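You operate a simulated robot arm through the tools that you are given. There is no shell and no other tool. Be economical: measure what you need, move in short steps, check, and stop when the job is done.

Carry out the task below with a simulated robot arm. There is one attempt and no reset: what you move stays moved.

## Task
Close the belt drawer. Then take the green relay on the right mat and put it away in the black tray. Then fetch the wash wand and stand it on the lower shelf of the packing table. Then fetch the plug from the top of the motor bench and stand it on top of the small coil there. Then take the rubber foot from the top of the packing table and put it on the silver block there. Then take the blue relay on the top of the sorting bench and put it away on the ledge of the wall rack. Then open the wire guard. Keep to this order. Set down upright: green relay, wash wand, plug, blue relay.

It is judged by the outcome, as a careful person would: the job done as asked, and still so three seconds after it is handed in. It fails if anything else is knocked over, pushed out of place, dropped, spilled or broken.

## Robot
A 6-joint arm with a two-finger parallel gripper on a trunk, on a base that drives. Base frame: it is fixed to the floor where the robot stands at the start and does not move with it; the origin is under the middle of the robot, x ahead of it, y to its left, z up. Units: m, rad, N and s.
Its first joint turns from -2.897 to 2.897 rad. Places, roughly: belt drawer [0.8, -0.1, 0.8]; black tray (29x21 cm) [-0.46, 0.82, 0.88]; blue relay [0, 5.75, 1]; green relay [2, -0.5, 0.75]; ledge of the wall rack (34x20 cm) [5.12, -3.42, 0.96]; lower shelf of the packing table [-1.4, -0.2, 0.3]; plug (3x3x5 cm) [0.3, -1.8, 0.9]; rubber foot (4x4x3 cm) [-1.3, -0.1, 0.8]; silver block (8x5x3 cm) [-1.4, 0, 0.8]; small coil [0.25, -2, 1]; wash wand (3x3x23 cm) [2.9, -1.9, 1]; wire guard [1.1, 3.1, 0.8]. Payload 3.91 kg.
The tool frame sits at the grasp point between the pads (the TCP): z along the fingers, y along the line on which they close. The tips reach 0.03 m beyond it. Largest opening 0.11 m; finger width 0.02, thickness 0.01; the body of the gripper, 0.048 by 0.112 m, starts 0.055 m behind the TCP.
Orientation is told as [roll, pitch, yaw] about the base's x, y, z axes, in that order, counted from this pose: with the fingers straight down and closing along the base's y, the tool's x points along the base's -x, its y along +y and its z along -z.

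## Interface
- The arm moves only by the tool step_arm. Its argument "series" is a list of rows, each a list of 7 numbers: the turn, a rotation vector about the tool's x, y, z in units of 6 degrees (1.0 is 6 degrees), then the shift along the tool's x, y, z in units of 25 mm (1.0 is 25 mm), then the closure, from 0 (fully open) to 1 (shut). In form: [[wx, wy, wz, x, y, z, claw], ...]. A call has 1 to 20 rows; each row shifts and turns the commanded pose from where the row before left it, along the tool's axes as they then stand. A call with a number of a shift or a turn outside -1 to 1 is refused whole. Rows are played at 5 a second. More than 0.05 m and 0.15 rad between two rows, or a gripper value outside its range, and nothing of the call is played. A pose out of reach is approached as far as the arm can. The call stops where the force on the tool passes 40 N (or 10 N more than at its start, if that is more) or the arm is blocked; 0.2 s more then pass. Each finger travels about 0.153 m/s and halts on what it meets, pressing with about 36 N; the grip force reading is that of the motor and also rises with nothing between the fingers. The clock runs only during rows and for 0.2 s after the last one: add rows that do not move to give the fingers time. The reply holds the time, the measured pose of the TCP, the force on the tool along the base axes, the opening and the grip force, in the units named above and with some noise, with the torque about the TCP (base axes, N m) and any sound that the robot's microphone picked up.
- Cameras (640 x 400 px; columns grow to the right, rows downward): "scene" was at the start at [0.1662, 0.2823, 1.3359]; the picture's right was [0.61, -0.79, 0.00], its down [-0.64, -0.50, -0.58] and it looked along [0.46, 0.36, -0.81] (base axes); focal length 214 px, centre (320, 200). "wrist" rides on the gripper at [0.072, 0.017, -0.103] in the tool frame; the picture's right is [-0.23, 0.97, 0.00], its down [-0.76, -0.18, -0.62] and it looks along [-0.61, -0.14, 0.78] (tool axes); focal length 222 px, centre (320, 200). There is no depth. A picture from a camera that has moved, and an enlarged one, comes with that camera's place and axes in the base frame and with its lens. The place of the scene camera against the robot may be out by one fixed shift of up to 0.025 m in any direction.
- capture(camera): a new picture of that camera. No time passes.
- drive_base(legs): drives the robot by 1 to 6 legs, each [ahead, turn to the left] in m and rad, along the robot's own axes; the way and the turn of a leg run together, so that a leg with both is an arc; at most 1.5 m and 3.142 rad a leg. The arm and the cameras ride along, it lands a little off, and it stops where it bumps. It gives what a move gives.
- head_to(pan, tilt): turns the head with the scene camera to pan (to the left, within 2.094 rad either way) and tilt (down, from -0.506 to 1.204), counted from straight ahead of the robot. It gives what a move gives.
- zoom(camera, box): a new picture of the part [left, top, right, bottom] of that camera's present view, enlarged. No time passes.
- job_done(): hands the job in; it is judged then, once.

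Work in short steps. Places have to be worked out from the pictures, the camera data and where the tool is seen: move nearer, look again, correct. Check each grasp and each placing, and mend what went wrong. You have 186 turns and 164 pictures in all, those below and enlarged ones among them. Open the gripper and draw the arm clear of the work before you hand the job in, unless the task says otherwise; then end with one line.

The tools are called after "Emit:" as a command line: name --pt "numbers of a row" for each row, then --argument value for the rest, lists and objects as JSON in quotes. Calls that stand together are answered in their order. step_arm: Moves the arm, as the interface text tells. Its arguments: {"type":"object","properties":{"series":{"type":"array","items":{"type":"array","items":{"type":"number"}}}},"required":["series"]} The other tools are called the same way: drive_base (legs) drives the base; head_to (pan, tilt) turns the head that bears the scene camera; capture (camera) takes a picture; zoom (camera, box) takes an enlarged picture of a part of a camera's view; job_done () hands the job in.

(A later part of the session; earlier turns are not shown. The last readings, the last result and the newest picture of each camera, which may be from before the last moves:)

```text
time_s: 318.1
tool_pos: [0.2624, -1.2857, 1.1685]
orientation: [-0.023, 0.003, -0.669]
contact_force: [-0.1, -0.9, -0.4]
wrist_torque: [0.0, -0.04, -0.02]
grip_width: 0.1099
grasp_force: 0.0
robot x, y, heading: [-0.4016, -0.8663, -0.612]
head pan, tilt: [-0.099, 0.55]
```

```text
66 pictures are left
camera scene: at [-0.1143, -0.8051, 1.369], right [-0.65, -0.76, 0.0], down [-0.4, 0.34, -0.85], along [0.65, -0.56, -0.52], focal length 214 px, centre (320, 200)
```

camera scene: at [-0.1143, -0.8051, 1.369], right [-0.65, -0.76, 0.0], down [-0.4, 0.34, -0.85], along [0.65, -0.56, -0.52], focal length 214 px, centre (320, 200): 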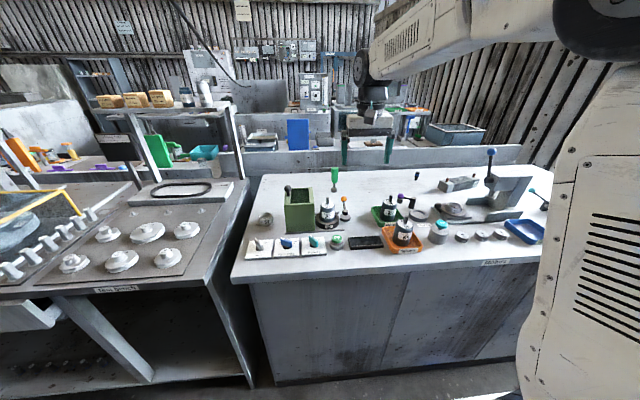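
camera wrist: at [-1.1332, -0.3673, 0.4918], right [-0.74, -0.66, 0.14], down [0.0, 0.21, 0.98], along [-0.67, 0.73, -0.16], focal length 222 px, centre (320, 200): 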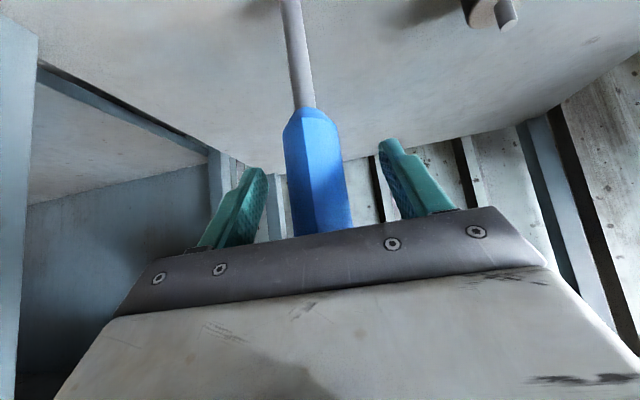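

The motor bench is in view; I zoom on its top.

Emit:
zoom --camera "scene" --box '[250, 150, 410, 260]'

Emit:
zoom --camera "scene" --box '[360, 140, 560, 260]'

```text
3.64 times, centred on (330, 205) of scene
camera zoom: at [-0.1143, -0.8051, 1.369], right [-0.65, -0.76, 0.0], down [-0.4, 0.34, -0.85], along [0.65, -0.56, -0.52], focal length 780 px, centre (284, 182)
```

zoom: 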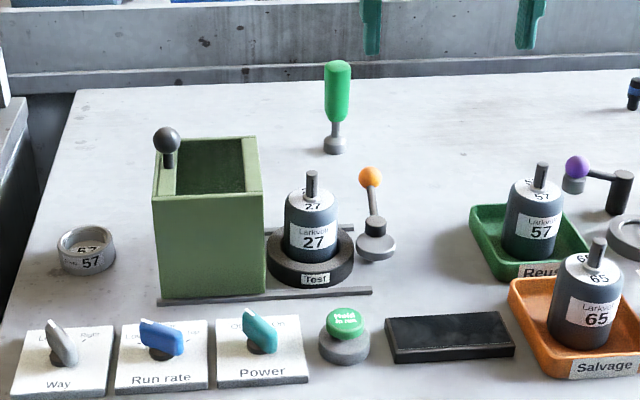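

```text
3.20 times, centred on (460, 200) of scene
camera zoom: at [-0.1143, -0.8051, 1.369], right [-0.65, -0.76, 0.0], down [-0.4, 0.34, -0.85], along [0.65, -0.56, -0.52], focal length 686 px, centre (-128, 200)
```

zoom: 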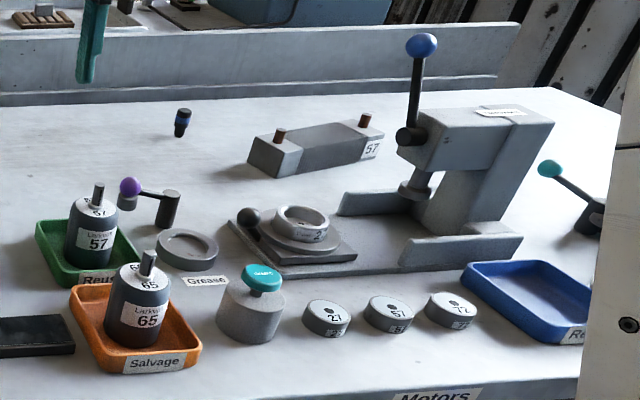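

The plug (black, blue band) is at about (0.32,-1.82). The coil candidate is the "57" block with copper posts; I look closer at both.

Emit:
zoom --camera "scene" --box '[405, 160, 505, 215]'

```text
6.40 times, centred on (455, 188) of scene
camera zoom: at [-0.1143, -0.8051, 1.369], right [-0.65, -0.76, 0.0], down [-0.4, 0.34, -0.85], along [0.65, -0.56, -0.52], focal length 1373 px, centre (-544, 280)
```

zoom: 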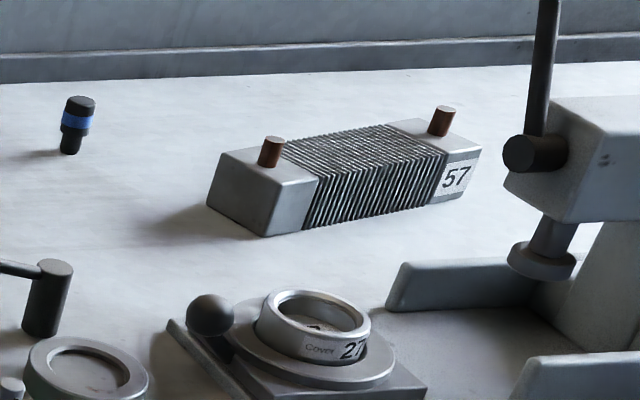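

That is a coil with windings between end blocks — flat top for the plug. Both are deep on the bench, so I move sideways along it and closer.

Emit:
drive_base --legs '[[0, -1.583], [0.39, 0], [0, 1.583], [0.07, 0]]'

Emit:
head_to --pan 0.0 --tilt 0.7

Emit:
capture --camera "scene"

```text
time_s: 328.8
tool_pos: [0.0866, -1.6501, 1.1694]
orientation: [-0.023, 0.003, -0.679]
contact_force: [0.2, 0.6, 0.5]
wrist_torque: [-0.03, 0.0, -0.02]
grip_width: 0.1098
grasp_force: 0.1
robot x, y, heading: [-0.5736, -1.2255, -0.626]
head pan, tilt: [-0.099, 0.55]
```

```text
time_s: 329.5
tool_pos: [0.0871, -1.6499, 1.1697]
orientation: [-0.021, 0.004, -0.68]
contact_force: [-0.1, 0.1, 1.5]
wrist_torque: [-0.03, -0.04, 0.0]
grip_width: 0.1098
grasp_force: 0.1
robot x, y, heading: [-0.5738, -1.2255, -0.627]
head pan, tilt: [0.0, 0.7]
```

```text
62 pictures are left
camera scene: at [-0.2835, -1.1574, 1.3559], right [-0.58, -0.81, 0.0], down [-0.52, 0.38, -0.77], along [0.62, -0.45, -0.64], focal length 214 px, centre (320, 200)
```

scene: 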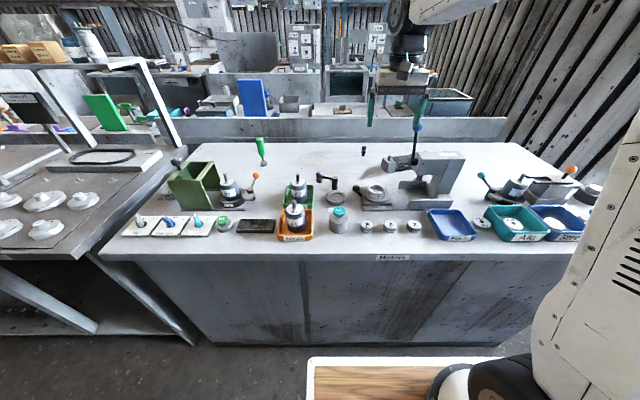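

I close in 7 cm more, pitch the tool to -45°, and move toward the plug.

Emit:
drive_base --legs '[[0.07, 0]]'

Emit:
step_arm --pt "0 -1 0 0 0 0 0.3" --pt "0 -1 0 0 0 0 0.3" --pt "0 -1 0 0 0 0 0.3" --pt "0 -1 0 0 0 0 0.3" --pt "0 -1 0 0 0 0 0.3" --pt "0 -1 0 0 0 0 0.3" --pt "0 -1 0 0 0 0 0.3" --pt "0 -0.5 0 0 0 0 0.3" --pt "0 0 0 -0.7 -0.15 0.7 0.3" --pt "0 0 0 -0.7 -0.15 0.7 0.3" --pt "0 0 0 -0.7 -0.15 0.7 0.3" --pt "0 0 0 0.7 -0.15 0.7 0.3" --pt "0 0 0 0.7 0 0.7 0.3" --pt "0 0 0 0.7 0 0.7 0.3" --pt "0 0 0 0.7 0 0.7 0.3" --pt "0 0 0 0.7 0 0.7 0.3"

Emit:
capture --camera "wrist"

Emit:
zoom --camera "scene" --box '[310, 100, 470, 220]'

```text
time_s: 330.5
tool_pos: [0.1444, -1.6919, 1.1686]
orientation: [-0.022, 0.004, -0.679]
contact_force: [0.5, 1.1, 0.4]
wrist_torque: [0.01, 0.01, 0.01]
grip_width: 0.1101
grasp_force: 0.1
robot x, y, heading: [-0.5161, -1.2654, -0.621]
head pan, tilt: [0.0, 0.7]
```

```text
time_s: 333.9
tool_pos: [0.1915, -1.7505, 1.0451]
orientation: [-0.03, -0.781, -0.655]
contact_force: [-0.4, 1.0, 1.3]
wrist_torque: [-0.01, -0.01, 0.0]
grip_width: 0.0771
grasp_force: 0.0
robot x, y, heading: [-0.5143, -1.2673, -0.627]
head pan, tilt: [0.0, 0.7]
```

```text
61 pictures are left
camera wrist: at [0.105, -1.6601, 1.0663], right [0.74, 0.66, 0.14], down [-0.02, -0.19, 0.98], along [0.67, -0.73, -0.12], focal length 222 px, centre (320, 200)
```

wrist: 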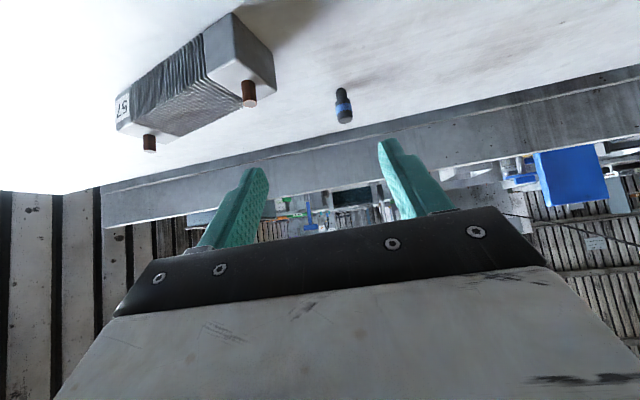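

```text
3.33 times, centred on (390, 160) of scene
camera zoom: at [-0.2262, -1.1987, 1.3559], right [-0.58, -0.81, 0.0], down [-0.52, 0.38, -0.77], along [0.62, -0.45, -0.64], focal length 715 px, centre (87, 333)
```

zoom: 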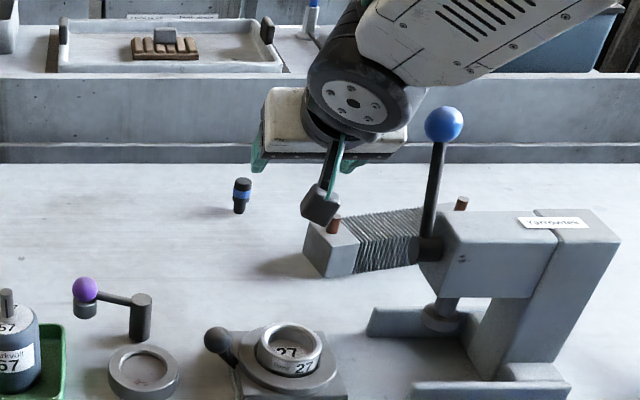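

The bench seems higher than assumed (plug mid z≈0.95). I shift 2 cm left and lower 4 cm for another bearing.

Emit:
step_arm --pt "0 0 0 0.56 0.4 0.56 0.3" --pt "0 0 0 0.56 0.4 0.56 0.3"

Emit:
capture --camera "wrist"

```text
time_s: 334.5
tool_pos: [0.2042, -1.7363, 1.0068]
orientation: [-0.03, -0.783, -0.657]
contact_force: [0.0, -0.2, -0.6]
wrist_torque: [-0.01, -0.01, -0.04]
grip_width: 0.0771
grasp_force: 0.0
robot x, y, heading: [-0.5164, -1.2653, -0.62]
head pan, tilt: [0.0, 0.7]
```

```text
59 pictures are left
camera wrist: at [0.1173, -1.6453, 1.0262], right [0.74, 0.66, 0.14], down [-0.02, -0.19, 0.98], along [0.67, -0.73, -0.12], focal length 222 px, centre (320, 200)
```

wrist: 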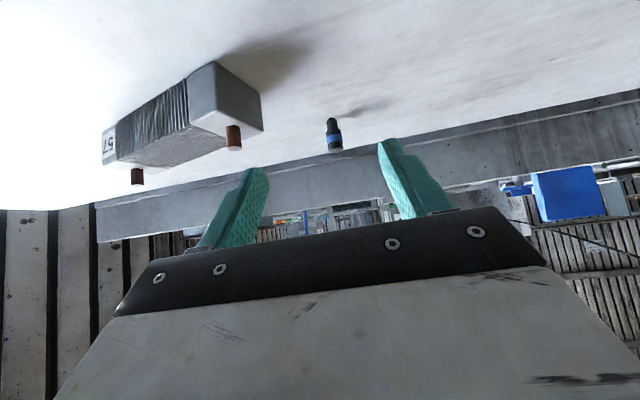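

Triangulated: plug at (0.35,-1.851), mid z≈0.897, laterally centred, 18 cm ahead. I approach most of the way and check.

Emit:
step_arm --pt "0 0 0 -0.283 0.04 0.99 0.3" --pt "0 0 0 -0.283 0.04 0.99 0.3" --pt "0 0 0 -0.283 0.04 0.99 0.3" --pt "0 0 0 -0.283 0.04 0.99 0.3" --pt "0 0 0 -0.283 0.04 0.99 0.3"

Emit:
capture --camera "wrist"

```text
time_s: 335.7
tool_pos: [0.2935, -1.8049, 0.942]
orientation: [-0.031, -0.782, -0.656]
contact_force: [-0.5, 0.3, -0.3]
wrist_torque: [0.01, 0.01, -0.01]
grip_width: 0.0772
grasp_force: 0.1
robot x, y, heading: [-0.5119, -1.2661, -0.626]
head pan, tilt: [0.0, 0.7]
```

```text
58 pictures are left
camera wrist: at [0.2063, -1.7136, 0.9633], right [0.74, 0.66, 0.14], down [-0.02, -0.18, 0.98], along [0.67, -0.73, -0.12], focal length 222 px, centre (320, 200)
```

wrist: 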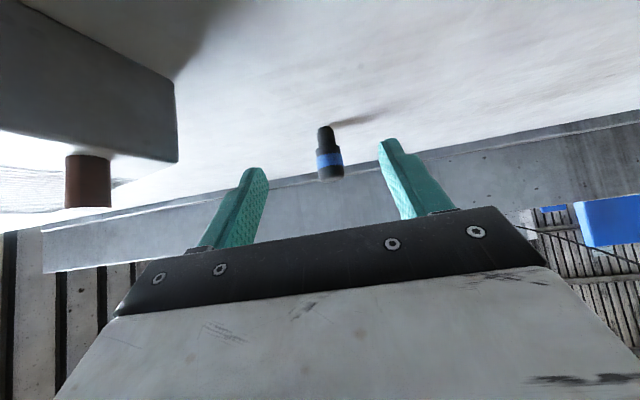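

Aligned. I advance the last 6 cm while lowering to z≈0.903, then close.

Emit:
step_arm --pt "0 0 0 -0.19 0 0.94 0.3" --pt "0 0 0 -0.19 0 0.94 0.3" --pt "0 0 0 -0.19 0 0.94 0.3" --pt "0 0 0 0 0 0 0.6" --pt "0 0 0 0 0 0 0.8" --pt "0 0 0 0 0 0 1" --pt "0 0 0 0 0 0 1"

Emit:
capture --camera "wrist"

```text
time_s: 336.6
tool_pos: [0.3415, -1.8388, 0.9088]
orientation: [-0.025, -0.791, -0.654]
contact_force: [-2.8, 7.1, 12.2]
wrist_torque: [0.34, -0.3, 0.3]
grip_width: 0.0461
grasp_force: 2.3
robot x, y, heading: [-0.5169, -1.2652, -0.621]
head pan, tilt: [0.0, 0.7]
stopped in row 4: the force on the tool passed its limit at 113 N (the readings are from after the stop); the commanded pose is now the measured one
```

```text
57 pictures are left
camera wrist: at [0.2548, -1.7477, 0.9283], right [0.73, 0.67, 0.14], down [-0.03, -0.18, 0.98], along [0.68, -0.72, -0.12], focal length 222 px, centre (320, 200)
```

wrist: 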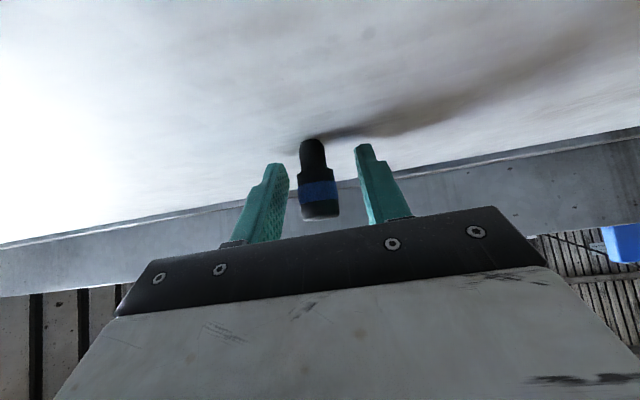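

The tips touched the bench; the plug still stands between the fingers. I rise 6 mm and close.

Emit:
step_arm --pt "0 0 0 -0.19 0 -0.15 0.58" --pt "0 0 0 0 0 0 0.8" --pt "0 0 0 0 0 0 1" --pt "0 0 0 0 0 0 1" --pt "0 0 0 0 0 0 1"

Emit:
capture --camera "wrist"

```text
time_s: 337.8
tool_pos: [0.3432, -1.8395, 0.9122]
orientation: [-0.026, -0.789, -0.654]
contact_force: [0.0, 0.2, -0.1]
wrist_torque: [0.03, 0.0, -0.01]
grip_width: 0.0199
grasp_force: 36.1
robot x, y, heading: [-0.5186, -1.2677, -0.623]
head pan, tilt: [0.0, 0.7]
```

```text
56 pictures are left
camera wrist: at [0.2549, -1.7493, 0.9327], right [0.73, 0.66, 0.14], down [-0.03, -0.18, 0.98], along [0.68, -0.72, -0.12], focal length 222 px, centre (320, 200)
```

wrist: 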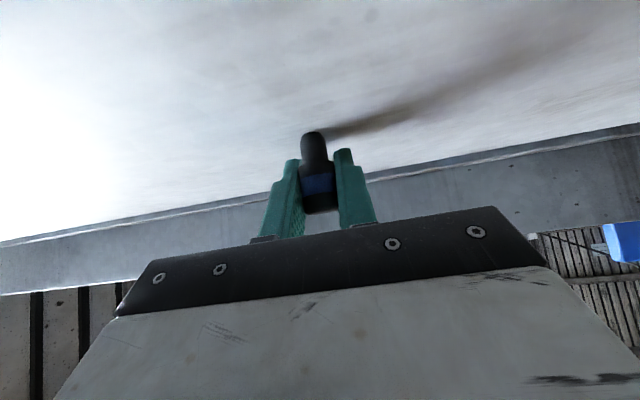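

Plug gripped (20 mm). The press lever stands in the way of a 45° approach to the coil, so I'll set the plug down 15 cm nearer on the clear bench and regrip it with the tool vertical.

Emit:
step_arm --pt "0 0 0 -0.42 0 -0.42 1" --pt "0 0 0 -0.42 0 -0.42 1" --pt "0 0 0 0.7 0 -0.7 1" --pt "0 0 0 0.7 0 -0.7 1" --pt "0 0 0 0.7 0 -0.7 1" --pt "0 0 0 0.7 0 -0.7 1" --pt "0 0 0 0.7 0 -0.7 1" --pt "0 0 0 0.7 0 -0.7 1" --pt "0 0 0 0.36 0 0.36 1" --pt "0 0 0 0.36 0 0.36 1"

Emit:
zoom --camera "scene" --box '[310, 110, 470, 230]'

```text
time_s: 340.0
tool_pos: [0.2273, -1.7471, 0.921]
orientation: [-0.025, -0.796, -0.655]
contact_force: [0.3, 1.1, 35.3]
wrist_torque: [3.67, 3.83, -0.06]
grip_width: 0.0203
grasp_force: 35.8
robot x, y, heading: [-0.5162, -1.2601, -0.624]
head pan, tilt: [0.0, 0.7]
```

```text
3.33 times, centred on (390, 170) of scene
camera zoom: at [-0.2274, -1.1975, 1.3561], right [-0.58, -0.81, 0.0], down [-0.52, 0.38, -0.77], along [0.62, -0.45, -0.64], focal length 715 px, centre (87, 300)
```

zoom: 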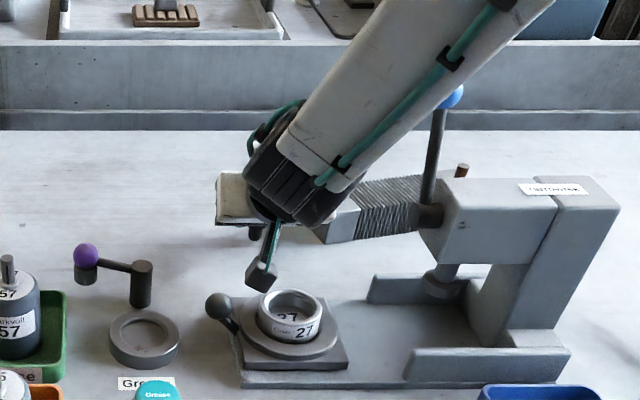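

The torque shows the wrist camera is pressing on the jig behind. I raise straight up right away and look.

Emit:
step_arm --pt "0 0 0 -0.5 0 -0.5 1" --pt "0 0 0 -0.6 0 -0.6 1" --pt "0 0 0 -0.6 0 -0.6 1" --pt "0 0 0 -0.6 0 -0.6 1"

Emit:
zoom --camera "scene" --box '[310, 110, 470, 230]'

Emit:
capture --camera "wrist"

```text
time_s: 341.0
tool_pos: [0.2264, -1.7455, 0.9982]
orientation: [-0.029, -0.787, -0.654]
contact_force: [-0.8, -0.8, 0.1]
wrist_torque: [0.02, -0.02, -0.01]
grip_width: 0.02
grasp_force: 36.2
robot x, y, heading: [-0.5137, -1.2666, -0.626]
head pan, tilt: [0.0, 0.7]
```

```text
3.33 times, centred on (390, 170) of scene
camera zoom: at [-0.2261, -1.1984, 1.3558], right [-0.58, -0.81, 0.0], down [-0.52, 0.38, -0.76], along [0.62, -0.45, -0.64], focal length 715 px, centre (87, 300)
```

zoom: 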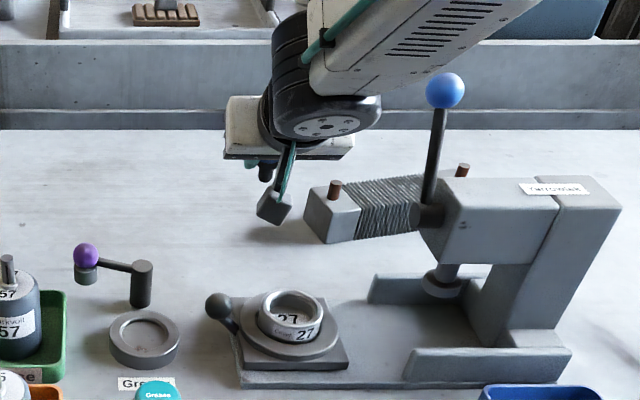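

```text
53 pictures are left
camera wrist: at [0.1399, -1.6551, 1.0177], right [0.73, 0.66, 0.14], down [-0.02, -0.18, 0.98], along [0.68, -0.72, -0.12], focal length 222 px, centre (320, 200)
```

wrist: 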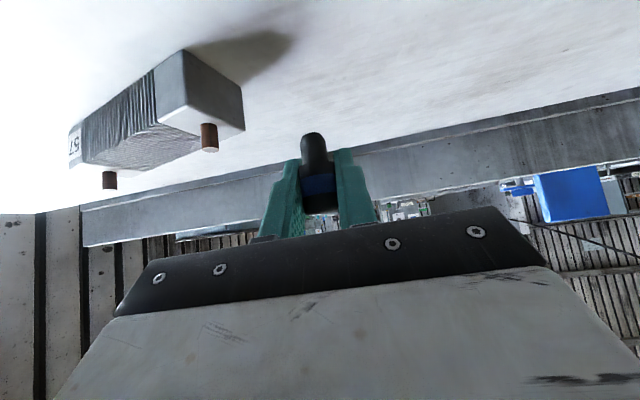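

Nothing was displaced. I go 7 cm further forward, clear of the jig, and lower the plug to the bench.

Emit:
step_arm --pt "0 0 0 -0.68 0 0.68 1" --pt "0 0 0 -0.68 0 0.68 1" --pt "0 0 0 -0.68 0 0.68 1" --pt "0 0 0 0.7 0 0.7 1" --pt "0 0 0 0.7 0 0.7 1" --pt "0 0 0 0.6 0 0.6 1"

Emit:
step_arm --pt "0 0 0 0.1 0 0.1 1" --pt "0 0 0 0.1 0 0.1 1" --pt "0 0 0 0.1 0 0.1 1"

```text
time_s: 342.4
tool_pos: [0.2817, -1.7916, 0.9269]
orientation: [-0.025, -0.788, -0.654]
contact_force: [0.2, -0.6, 0.4]
wrist_torque: [0.01, 0.0, 0.02]
grip_width: 0.0201
grasp_force: 36.1
robot x, y, heading: [-0.5205, -1.2659, -0.626]
head pan, tilt: [0.0, 0.7]
```

```text
time_s: 343.2
tool_pos: [0.2816, -1.7925, 0.9166]
orientation: [-0.026, -0.789, -0.655]
contact_force: [-0.2, 0.3, 0.2]
wrist_torque: [0.02, -0.01, 0.0]
grip_width: 0.0198
grasp_force: 36.3
robot x, y, heading: [-0.5205, -1.2657, -0.625]
head pan, tilt: [0.0, 0.7]
```

Another 4 mm to the height where I gripped it, then open and back away.

Emit:
step_arm --pt "0 0 0 0.06 0 0.06 1" --pt "0 0 0 0.05 0 0.05 1" --pt "0 0 0 0 0 0 0.7" --pt "0 0 0 0 0 0 0.5" --pt "0 0 0 0 0 0 0.4" --pt "0 0 0 0.1 0 -0.8 0.4" --pt "0 0 0 0 0 -1 0.4" --pt "0 0 0 0 0 -1 0.4" --pt "0 0 0 0 0 -1 0.4" --pt "0 0 0 0 0 -1 0.4"

Emit:
capture --camera "wrist"

```text
time_s: 345.4
tool_pos: [0.2142, -1.7373, 0.9938]
orientation: [-0.029, -0.786, -0.653]
contact_force: [0.7, 0.5, -0.2]
wrist_torque: [-0.01, 0.03, -0.02]
grip_width: 0.0661
grasp_force: 0.0
robot x, y, heading: [-0.5143, -1.2647, -0.62]
head pan, tilt: [0.0, 0.7]
```

```text
52 pictures are left
camera wrist: at [0.1284, -1.6468, 1.0152], right [0.73, 0.66, 0.14], down [-0.02, -0.18, 0.98], along [0.68, -0.72, -0.12], focal length 222 px, centre (320, 200)
```

wrist: 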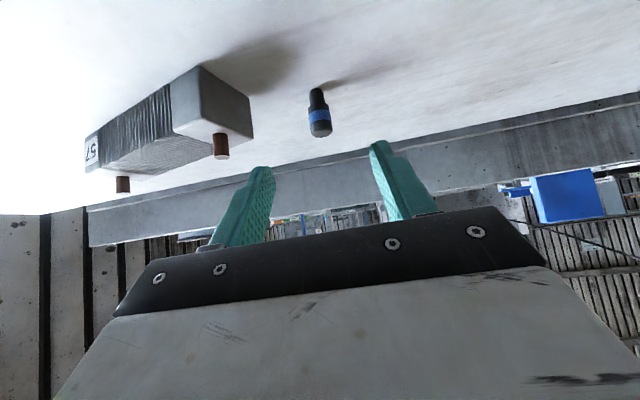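

The plug stands on the bench at about (0.289,-1.798). I rise, turn the tool vertical with yaw -1.6, and position above the plug.

Emit:
step_arm --pt "0 0 0 -0.7 0 -0.7 0.2" --pt "0 0 0 -0.7 0 -0.7 0.2" --pt "0 0 0 -0.7 0 -0.7 0.2" --pt "0 0 0 -0.7 0 -0.7 0.2" --pt "0 1 0 0 0 0 0.2" --pt "0 1 0 0 0 0 0.2" --pt "0 1 0 0 0 0 0.2" --pt "0 1 0 0 0 0 0.2" --pt "0 1 0 0 0 0 0.2" --pt "0 1 0 0 0 0 0.2" --pt "0 1 0 0 0 0 0.2" --pt "0 0.5 0 0 0 0 0.2"

Emit:
step_arm --pt "0 0 1 0 0 0 0.2" --pt "0 0 1 0 0 0 0.2" --pt "0 0 1 0 0 0 0.2" --pt "0 0 1 0 0 0 0.2" --pt "0 0 1 0 0 0 0.2" --pt "0 0 1 0 0 0 0.2" --pt "0 0 1 0 0 0 0.2" --pt "0 0 1 0 0 0 0.2" --pt "0 0 1 0 0 0 0.2" --pt "0 0 0 -0.81 1 0 0.2" --pt "0 0 0 -0.81 1 0 0.2" --pt "0 0 0 -0.81 1 0 0.2"

Emit:
capture --camera "wrist"

```text
time_s: 348.0
tool_pos: [0.2165, -1.7344, 1.095]
orientation: [-0.018, -0.002, -0.671]
contact_force: [-0.1, -0.2, -0.1]
wrist_torque: [-0.04, -0.01, 0.05]
grip_width: 0.088
grasp_force: 0.1
robot x, y, heading: [-0.5179, -1.2643, -0.624]
head pan, tilt: [0.0, 0.7]
```

```text
time_s: 350.6
tool_pos: [0.2883, -1.8002, 1.0965]
orientation: [-0.007, -0.017, -1.614]
contact_force: [-0.2, 0.0, 1.1]
wrist_torque: [-0.03, -0.04, -0.03]
grip_width: 0.0879
grasp_force: 0.1
robot x, y, heading: [-0.5136, -1.2661, -0.623]
head pan, tilt: [0.0, 0.7]
```

```text
51 pictures are left
camera wrist: at [0.3086, -1.7268, 1.1972], right [0.96, -0.27, 0.0], down [-0.21, -0.74, 0.64], along [-0.17, -0.61, -0.77], focal length 222 px, centre (320, 200)
```

wrist: 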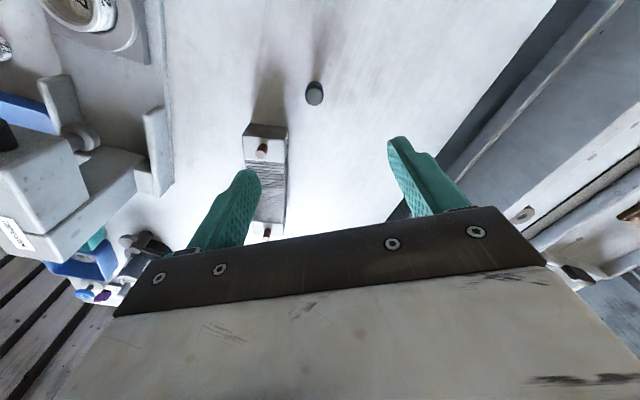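

The plug is right below, and the coil's posts are at (0.206,-1.828) and (0.146,-1.973): centre ≈ (0.176,-1.90). I descend on the plug.

Emit:
step_arm --pt "0 0.17 0 0.4 -0.08 1 0.2" --pt "0 0 0 0 0 1 0.2" --pt "0 0 0 0 0 1 0.2" --pt "0 0 0 0 0 1 0.2" --pt "0 0 0 0 0 1 0.2" --pt "0 0 0 0 0 1 0.2"

Emit:
capture --camera "wrist"

```text
time_s: 352.0
tool_pos: [0.284, -1.7905, 0.9455]
orientation: [-0.008, 0.002, -1.617]
contact_force: [0.5, 0.4, -0.4]
wrist_torque: [0.04, -0.05, -0.04]
grip_width: 0.088
grasp_force: 0.1
robot x, y, heading: [-0.5232, -1.268, -0.622]
head pan, tilt: [0.0, 0.7]
```

```text
50 pictures are left
camera wrist: at [0.3052, -1.7177, 1.0474], right [0.96, -0.27, -0.01], down [-0.21, -0.75, 0.62], along [-0.18, -0.6, -0.78], focal length 222 px, centre (320, 200)
```

wrist: 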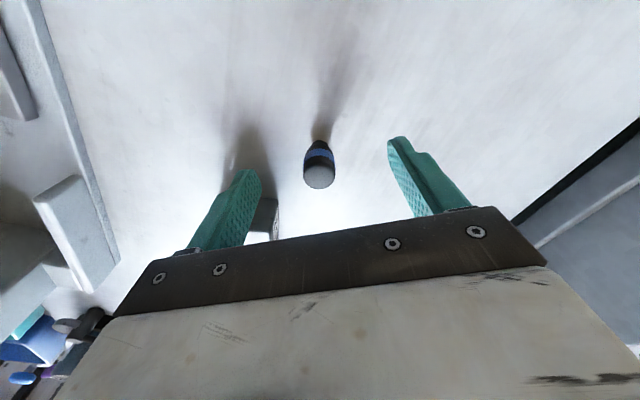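

Perfectly centred. I descend 3 cm and close.

Emit:
step_arm --pt "0 0 0 0 0 0.6 0.2" --pt "0 0 0 0 0 0.5 0.2" --pt "0 0 0 0 0 0 0.6" --pt "0 0 0 0 0 0 0.8" --pt "0 0 0 0 0 0 1" --pt "0 0 0 0 0 0 1"

```text
time_s: 353.4
tool_pos: [0.2848, -1.7876, 0.9178]
orientation: [-0.007, 0.002, -1.616]
contact_force: [-0.6, 0.9, -0.7]
wrist_torque: [0.03, -0.01, 0.02]
grip_width: 0.0198
grasp_force: 36.3
robot x, y, heading: [-0.5207, -1.2655, -0.626]
head pan, tilt: [0.0, 0.7]
```

Gripped vertically. I lift 12 cm and move over the coil's centre.

Emit:
step_arm --pt "0 0 0 0 0 -0.6 1" --pt "0 0 0 0 0 -1 1" --pt "0 0 0 0 0 -1 1" --pt "0 0 0 0 0 -1 1" --pt "0 0 0 0 0 -1 1" --pt "0 0 0 0 0 -0.4 1" --pt "0 0 0 -0.94 -0.83 0 1" --pt "0 0 0 -0.94 -0.83 0 1" --pt "0 0 0 -0.94 -0.83 0 1" --pt "0 0 0 -0.94 -0.83 0 1" --pt "0 0 0 -0.94 -0.83 0 1"

Emit:
capture --camera "wrist"

Emit:
zoom --camera "scene" --box '[310, 90, 470, 210]'

```text
time_s: 355.8
tool_pos: [0.1783, -1.9005, 1.0426]
orientation: [-0.009, 0.002, -1.615]
contact_force: [-0.4, -0.1, 0.1]
wrist_torque: [-0.03, 0.05, 0.01]
grip_width: 0.0197
grasp_force: 36.3
robot x, y, heading: [-0.5175, -1.2622, -0.626]
head pan, tilt: [0.0, 0.7]
```

```text
49 pictures are left
camera wrist: at [0.1987, -1.8302, 1.1455], right [0.96, -0.27, -0.01], down [-0.21, -0.75, 0.62], along [-0.17, -0.6, -0.78], focal length 222 px, centre (320, 200)
```

wrist: 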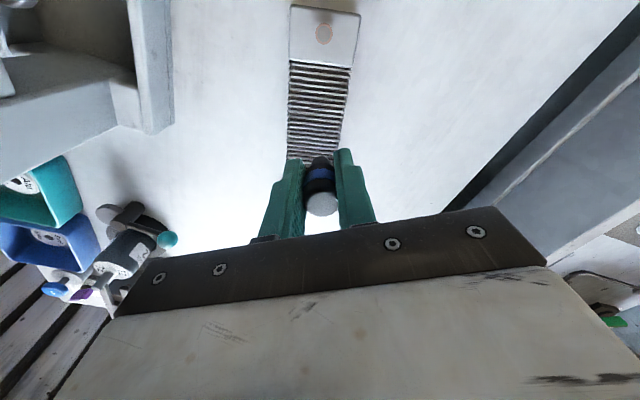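

```text
3.33 times, centred on (390, 150) of scene
camera zoom: at [-0.2262, -1.198, 1.3558], right [-0.58, -0.81, 0.0], down [-0.52, 0.38, -0.76], along [0.62, -0.45, -0.64], focal length 715 px, centre (87, 367)
```

zoom: 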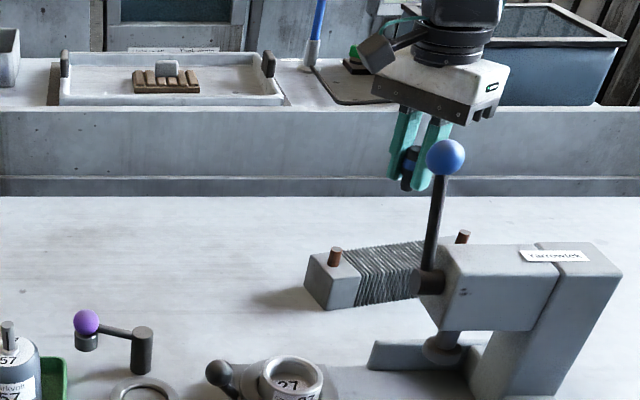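

Aligned over the windings' middle. I lower 5.5 cm, then in small steps to contact.

Emit:
step_arm --pt "0 0 0 0.1 -0.08 1 1" --pt "0 0 0 0.1 0 1 1" --pt "0 0 0 0 0 0.2 1"

Emit:
step_arm --pt "0 0 0 0 0 0.15 1" --pt "0 0 0 0 0 0.15 1" --pt "0 0 0 0 0 0.15 1" --pt "0 0 0 0 0 0.15 1"

Emit:
zoom --camera "scene" --box '[370, 120, 450, 180]'

```text
time_s: 356.6
tool_pos: [0.1765, -1.8968, 0.9895]
orientation: [-0.009, 0.001, -1.617]
contact_force: [-0.1, 0.9, -0.8]
wrist_torque: [-0.01, 0.0, 0.02]
grip_width: 0.0196
grasp_force: 36.0
robot x, y, heading: [-0.5156, -1.2646, -0.623]
head pan, tilt: [0.0, 0.7]
```

```text
time_s: 357.6
tool_pos: [0.1752, -1.8977, 0.9723]
orientation: [-0.008, 0.003, -1.616]
contact_force: [-0.4, 0.9, 0.1]
wrist_torque: [0.03, 0.0, 0.03]
grip_width: 0.0197
grasp_force: 36.0
robot x, y, heading: [-0.5141, -1.2659, -0.622]
head pan, tilt: [0.0, 0.7]
```

```text
6.67 times, centred on (410, 150) of scene
camera zoom: at [-0.2264, -1.1983, 1.3559], right [-0.58, -0.81, 0.0], down [-0.52, 0.38, -0.76], along [0.62, -0.45, -0.64], focal length 1430 px, centre (-280, 533)
```

zoom: 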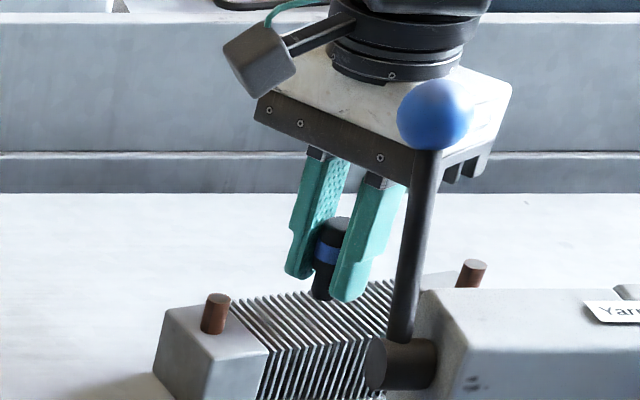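

The plug's foot is just above the windings. I continue down in small steps.

Emit:
step_arm --pt "0 0 0 0 0 0.12 1" --pt "0 0 0 0 0 0.12 1" --pt "0 0 0 0 0 0.12 1"

Emit:
step_arm --pt "0 0 0 0 0 0.1 1"

```text
time_s: 358.4
tool_pos: [0.1747, -1.897, 0.9633]
orientation: [-0.008, 0.0, -1.616]
contact_force: [0.6, -0.2, -0.6]
wrist_torque: [0.02, 0.02, 0.04]
grip_width: 0.0197
grasp_force: 36.2
robot x, y, heading: [-0.5168, -1.2666, -0.621]
head pan, tilt: [0.0, 0.7]
```

```text
time_s: 358.8
tool_pos: [0.1752, -1.8972, 0.9611]
orientation: [-0.006, 0.0, -1.614]
contact_force: [-0.1, 0.0, 3.7]
wrist_torque: [0.0, 0.04, -0.02]
grip_width: 0.0194
grasp_force: 35.6
robot x, y, heading: [-0.5185, -1.2638, -0.628]
head pan, tilt: [0.0, 0.7]
```

Light contact (3.7 N). I open the fingers gradually and lift off straight up.

Emit:
step_arm --pt "0 0 0 0 0 0.02 1" --pt "0 0 0 0 0 0 0.75" --pt "0 0 0 0 0 0 0.6" --pt "0 0 0 0 0 0 0.5" --pt "0 0 0 0 0 -0.5 0.5" --pt "0 0 0 0 0 -1 0.5" --pt "0 0 0 0 0 -1 0.5" --pt "0 0 0 0 0 -1 0.5" --pt "0 0 0 0 0 -1 0.5" --pt "0 0 0 0 0 -1 0.5" --pt "0 0 0 0 0 -1 0.5"

Emit:
zoom --camera "scene" --box '[360, 110, 460, 190]'

```text
time_s: 361.2
tool_pos: [0.1753, -1.8973, 1.1226]
orientation: [-0.009, 0.002, -1.616]
contact_force: [0.3, -0.2, 0.3]
wrist_torque: [0.01, -0.01, 0.01]
grip_width: 0.0553
grasp_force: 0.0
robot x, y, heading: [-0.5154, -1.2639, -0.622]
head pan, tilt: [0.0, 0.7]
```

```text
5.00 times, centred on (410, 150) of scene
camera zoom: at [-0.2262, -1.1984, 1.3558], right [-0.58, -0.81, 0.0], down [-0.52, 0.38, -0.76], along [0.62, -0.45, -0.64], focal length 1072 px, centre (-130, 450)
```

zoom: 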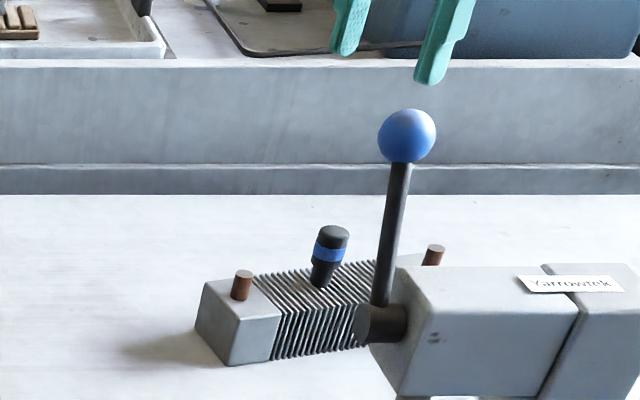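

The plug stands on the coil. I raise above the lever, retract, re-align the tool, then back off and turn to the packing table.

Emit:
step_arm --pt "0 0 0 0 0 -1 0.3" --pt "0 0 0 0 0 -1 0.3" --pt "0 0 0 0 0 -1 0.3" --pt "0 0 0 0 0 -0.5 0.3" --pt "0 0 0 0.55 -0.84 0 0.3" --pt "0 0 0 0.55 -0.84 0 0.3" --pt "0 0 0 0.55 -0.84 0 0.3" --pt "0 0 0 0.55 -0.84 0 0.3" --pt "0 0 0 0.55 -0.84 0 0.3" --pt "0 0 0 0.55 -0.84 0 0.3" --pt "0 0 0 0.55 -0.84 0 0.3" --pt "0 0 0 0.55 -0.84 0 0.3" --pt "0 0 0 0.55 -0.84 0 0.3"

Emit:
step_arm --pt "0 0 -1 0 0 0 0.2" --pt "0 0 -1 0 0 0 0.2" --pt "0 0 -1 0 0 0 0.2" --pt "0 0 -1 0 0 0 0.2" --pt "0 0 -1 0 0 0 0.2" --pt "0 0 -1 0 0 0 0.2" --pt "0 0 -1 0 0 0 0.2" --pt "0 0 -1 0 0 0 0.2" --pt "0 0 -1 0 0 0 0.2"

Emit:
drive_base --legs '[[-0.15, 0], [0, 2.47], [0.53, 0], [0, 0.66]]'

Emit:
head_to --pan 0.0 --tilt 0.8

Emit:
capture --camera "scene"

```text
time_s: 364.0
tool_pos: [-0.0057, -1.7642, 1.2129]
orientation: [-0.009, 0.003, -1.616]
contact_force: [0.2, -0.9, 0.0]
wrist_torque: [0.04, 0.04, -0.01]
grip_width: 0.0769
grasp_force: 0.0
robot x, y, heading: [-0.5138, -1.2676, -0.624]
head pan, tilt: [0.0, 0.7]
```

```text
time_s: 366.0
tool_pos: [-0.0063, -1.7642, 1.2133]
orientation: [-0.002, 0.007, -0.67]
contact_force: [0.1, -0.9, 0.2]
wrist_torque: [0.0, -0.05, -0.01]
grip_width: 0.088
grasp_force: 0.2
robot x, y, heading: [-0.516, -1.2659, -0.622]
head pan, tilt: [0.0, 0.7]
```

```text
time_s: 377.6
tool_pos: [-1.2489, -0.1443, 1.2116]
orientation: [-0.004, 0.008, 2.418]
contact_force: [-1.1, -0.7, 0.0]
wrist_torque: [0.01, 0.01, -0.05]
grip_width: 0.0881
grasp_force: 0.0
robot x, y, heading: [-0.7641, -0.6714, 2.467]
head pan, tilt: [0.0, 0.7]
```

```text
time_s: 378.2
tool_pos: [-1.2496, -0.1462, 1.2125]
orientation: [-0.004, 0.007, 2.417]
contact_force: [0.3, 0.0, -0.3]
wrist_torque: [0.02, 0.01, 0.02]
grip_width: 0.0878
grasp_force: 0.1
robot x, y, heading: [-0.7628, -0.6715, 2.467]
head pan, tilt: [0.0, 0.799]
```

```text
45 pictures are left
camera scene: at [-1.0976, -0.7191, 1.3476], right [0.62, 0.78, 0.0], down [0.56, -0.45, -0.7], along [-0.55, 0.43, -0.72], focal length 214 px, centre (320, 200)
```

scene: 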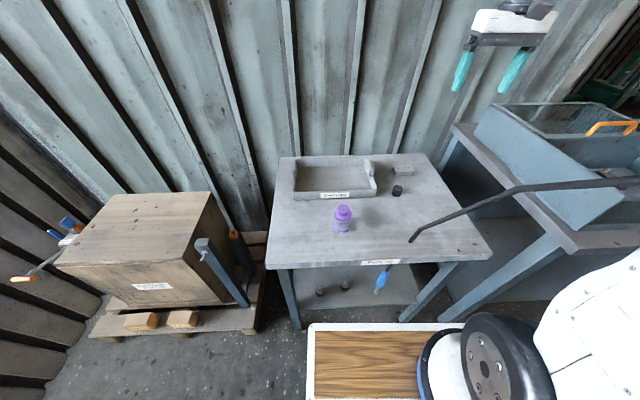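

I zoom on the table top for the foot and silver block.

Emit:
zoom --camera "scene" --box '[340, 140, 460, 215]'

Emit:
capture --camera "wrist"

```text
5.33 times, centred on (400, 178) of scene
camera zoom: at [-1.0976, -0.7191, 1.3476], right [0.62, 0.78, 0.0], down [0.56, -0.45, -0.7], along [-0.55, 0.43, -0.72], focal length 1144 px, centre (-107, 320)
```

zoom: 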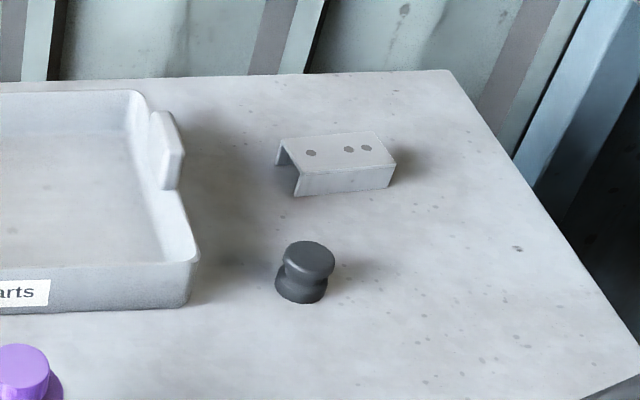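

```text
43 pictures are left
camera wrist: at [-1.2077, -0.2068, 1.3152], right [-0.82, -0.58, -0.01], down [-0.46, 0.64, 0.62], along [-0.35, 0.51, -0.79], focal length 222 px, centre (320, 200)
```

wrist: 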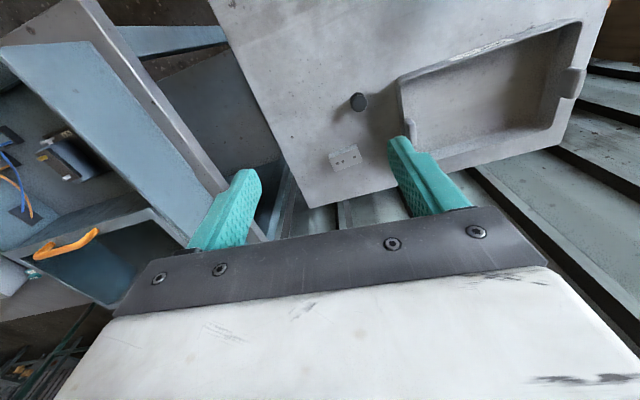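

Foot at (-1.340,-0.148), block at (-1.400,-0.033), both near z 0.79 table. I move above the foot and descend.

Emit:
step_arm --pt "0 0 0 -0.68 0.63 0 0.3" --pt "0 0 0 -0.68 0.63 0 0.3" --pt "0 0 0 -0.68 0.63 0 0.3" --pt "0 0 0 -0.68 0.63 0 0.3" --pt "0 0 0 0 0 1 0.3" --pt "0 0 0 0 0 1 0.3" --pt "0 0 0 0 0 1 0.3" --pt "0 0 0 0 0 1 0.3" --pt "0 0 0 0 0 1 0.3" --pt "0 0 0 0 0 1 0.3" --pt "0 0 0 0 0 1 0.3" --pt "0 0 0 0 0 1 0.3" --pt "0 0 0 0 0 1 0.3" --pt "0 0 0 0 0 1 0.3" --pt "0 0 0 0 0 1 0.3" --pt "0 0 0 0 0 1 0.3"

Emit:
capture --camera "wrist"

```text
time_s: 381.6
tool_pos: [-1.3397, -0.1483, 0.9113]
orientation: [-0.003, 0.006, 2.417]
contact_force: [0.3, 0.0, 0.7]
wrist_torque: [-0.01, 0.01, 0.01]
grip_width: 0.0769
grasp_force: 0.1
robot x, y, heading: [-0.767, -0.6687, 2.468]
head pan, tilt: [0.0, 0.799]
```

```text
42 pictures are left
camera wrist: at [-1.2978, -0.2098, 1.014], right [-0.82, -0.58, -0.01], down [-0.46, 0.64, 0.62], along [-0.35, 0.51, -0.79], focal length 222 px, centre (320, 200)
```

wrist: 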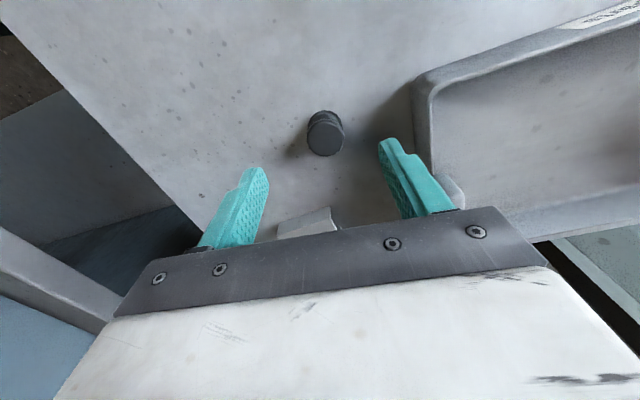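

Nearly centred (7 mm forward correction). I descend onto the foot, the last part slowly, and close.

Emit:
step_arm --pt "0 0 0 -0.27 0.12 1 0.3" --pt "0 0 0 0 0 1 0.3" --pt "0 0 0 0 0 0.9 0.3" --pt "0 0 0 0 0 0.2 0.3" --pt "0 0 0 0 0 0.2 0.3"

Emit:
capture --camera "wrist"

```text
time_s: 382.8
tool_pos: [-1.3461, -0.1469, 0.83]
orientation: [-0.005, 0.005, 2.418]
contact_force: [4.4, -3.7, 19.0]
wrist_torque: [-0.55, 0.52, 0.16]
grip_width: 0.0765
grasp_force: 0.1
robot x, y, heading: [-0.7662, -0.6722, 2.468]
head pan, tilt: [0.0, 0.799]
```

```text
41 pictures are left
camera wrist: at [-1.3044, -0.2077, 0.9327], right [-0.82, -0.58, -0.01], down [-0.46, 0.64, 0.62], along [-0.36, 0.51, -0.78], focal length 222 px, centre (320, 200)
```

wrist: 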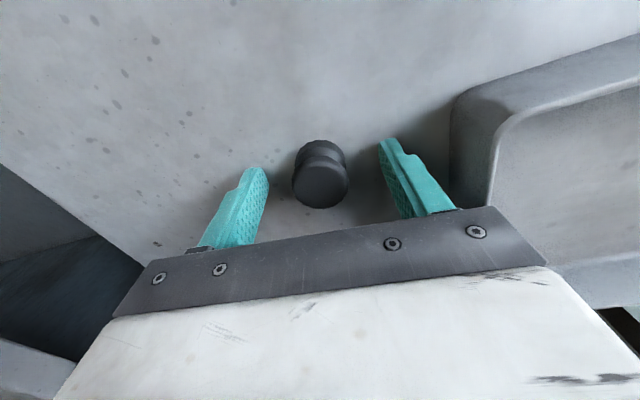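

Tips touched the table (z 0.80); the foot is centred. I rise 4 mm and close.

Emit:
step_arm --pt "0 0 0 0 0 -0.18 0.3" --pt "0 0 0 0 0 0 0.6" --pt "0 0 0 0 0 0 0.8" --pt "0 0 0 0 0 0 1" --pt "0 0 0 0 0 0 1"

Emit:
step_arm --pt "0 0 0 0 0 -0.6 1" --pt "0 0 0 0 0 -1 1" --pt "0 0 0 0 0 -1 1" --pt "0 0 0 0 0 -1 1"

Emit:
capture --camera "wrist"

```text
time_s: 384.0
tool_pos: [-1.3456, -0.1453, 0.8348]
orientation: [-0.002, 0.007, 2.419]
contact_force: [-0.4, 0.1, -0.4]
wrist_torque: [-0.02, -0.01, 0.02]
grip_width: 0.0313
grasp_force: 36.2
robot x, y, heading: [-0.7659, -0.6715, 2.466]
head pan, tilt: [0.0, 0.799]
```

```text
time_s: 385.0
tool_pos: [-1.3466, -0.1461, 0.9242]
orientation: [-0.003, 0.009, 2.418]
contact_force: [-1.0, 0.7, -0.3]
wrist_torque: [-0.01, -0.02, -0.04]
grip_width: 0.0313
grasp_force: 35.8
robot x, y, heading: [-0.7667, -0.6715, 2.468]
head pan, tilt: [0.0, 0.799]
```

```text
40 pictures are left
camera wrist: at [-1.3053, -0.2074, 1.0262], right [-0.82, -0.58, -0.01], down [-0.46, 0.64, 0.62], along [-0.35, 0.51, -0.79], focal length 222 px, centre (320, 200)
```

wrist: 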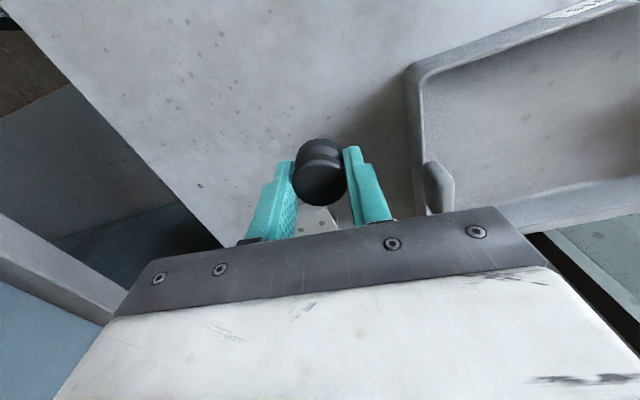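

Held and lifted. I move over the silver block's centre (-1.396,-0.036) and check from the scene camera.

Emit:
step_arm --pt "0 0 0 -0.88 -0.4 0 1" --pt "0 0 0 -0.88 -0.4 0 1" --pt "0 0 0 -0.88 -0.4 0 1" --pt "0 0 0 -0.88 -0.4 0 1" --pt "0 0 0 -0.88 -0.4 0 1"

Emit:
zoom --camera "scene" --box '[340, 120, 460, 210]'

Emit:
capture --camera "wrist"

```text
time_s: 386.2
tool_pos: [-1.396, -0.0355, 0.9217]
orientation: [-0.004, 0.01, 2.417]
contact_force: [1.1, 0.5, -0.5]
wrist_torque: [0.0, 0.0, 0.01]
grip_width: 0.0311
grasp_force: 36.2
robot x, y, heading: [-0.7654, -0.667, 2.47]
head pan, tilt: [0.0, 0.799]
```

```text
4.44 times, centred on (400, 165) of scene
camera zoom: at [-1.0975, -0.7193, 1.3476], right [0.62, 0.78, 0.0], down [0.56, -0.45, -0.7], along [-0.55, 0.43, -0.72], focal length 953 px, centre (-36, 356)
```

zoom: 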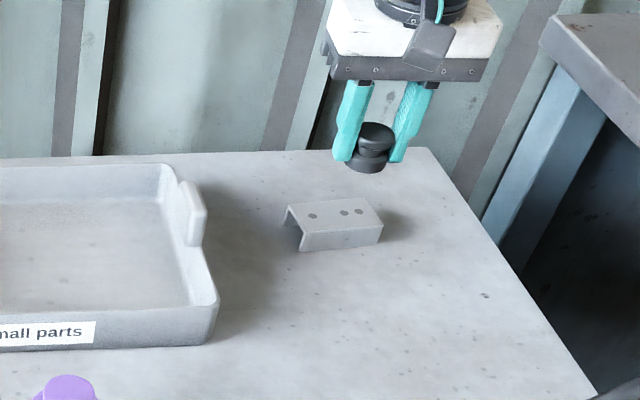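

```text
38 pictures are left
camera wrist: at [-1.3546, -0.0971, 1.0255], right [-0.82, -0.58, -0.01], down [-0.46, 0.64, 0.62], along [-0.35, 0.51, -0.79], focal length 222 px, centre (320, 200)
```

wrist: 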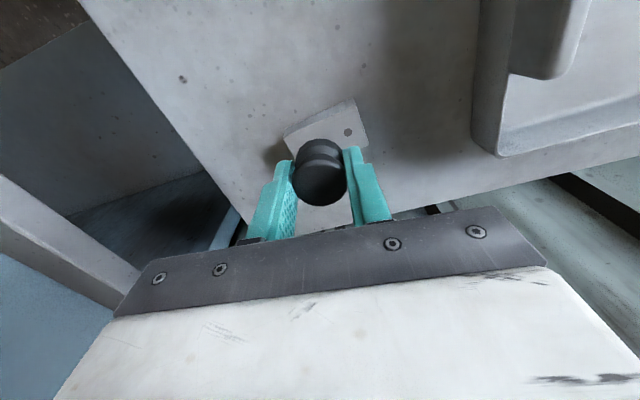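

I shift 12 mm forward to centre the foot on the block, then lower gently.

Emit:
step_arm --pt "0 0 0 -0.5 0 0 1" --pt "0 0 0 0 0 1 1" --pt "0 0 0 0 0 0.7 1" --pt "0 0 0 0 0 0.15 1"

Emit:
step_arm --pt "0 0 0 0 0 0.12 1" --pt "0 0 0 0 0 0.12 1"

Emit:
zoom --camera "scene" --box '[350, 130, 440, 200]'

```text
time_s: 387.2
tool_pos: [-1.4064, -0.0275, 0.8765]
orientation: [-0.004, 0.007, 2.419]
contact_force: [0.4, -0.8, 0.1]
wrist_torque: [-0.02, 0.0, 0.01]
grip_width: 0.0312
grasp_force: 36.1
robot x, y, heading: [-0.7616, -0.6673, 2.465]
head pan, tilt: [0.0, 0.799]
```

```text
time_s: 387.8
tool_pos: [-1.4049, -0.0279, 0.8701]
orientation: [-0.002, 0.007, 2.417]
contact_force: [-0.4, -0.2, -0.6]
wrist_torque: [-0.02, -0.01, -0.03]
grip_width: 0.0312
grasp_force: 36.1
robot x, y, heading: [-0.7652, -0.6698, 2.471]
head pan, tilt: [0.0, 0.799]
```

```text
5.71 times, centred on (395, 165) of scene
camera zoom: at [-1.0976, -0.7191, 1.3476], right [0.62, 0.78, 0.0], down [0.56, -0.45, -0.7], along [-0.55, 0.43, -0.72], focal length 1226 px, centre (-109, 400)
```

zoom: 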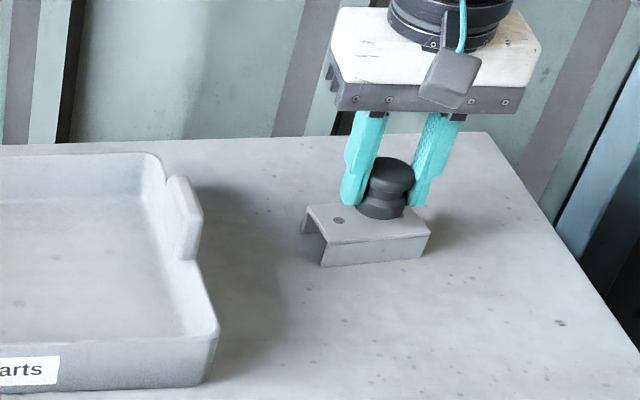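

The foot sits about 1 cm toward the right end; I correct 1 cm left and 5 mm back, then lower to contact.

Emit:
step_arm --pt "0 0 0 0.2 0.4 0 1" --pt "0 0 0 0 0 0.12 1"

Emit:
step_arm --pt "0 0 0 0 0 0.1 1"

```text
time_s: 388.4
tool_pos: [-1.4081, -0.0393, 0.8675]
orientation: [-0.003, 0.006, 2.418]
contact_force: [-0.9, 0.7, -0.6]
wrist_torque: [0.01, -0.02, 0.01]
grip_width: 0.0315
grasp_force: 35.6
robot x, y, heading: [-0.7624, -0.6686, 2.463]
head pan, tilt: [0.0, 0.799]
```

```text
time_s: 388.8
tool_pos: [-1.4076, -0.0387, 0.8652]
orientation: [-0.003, 0.006, 2.418]
contact_force: [-0.4, -0.3, 0.5]
wrist_torque: [0.01, 0.05, 0.02]
grip_width: 0.0311
grasp_force: 36.1
robot x, y, heading: [-0.7676, -0.6697, 2.464]
head pan, tilt: [0.0, 0.799]
```

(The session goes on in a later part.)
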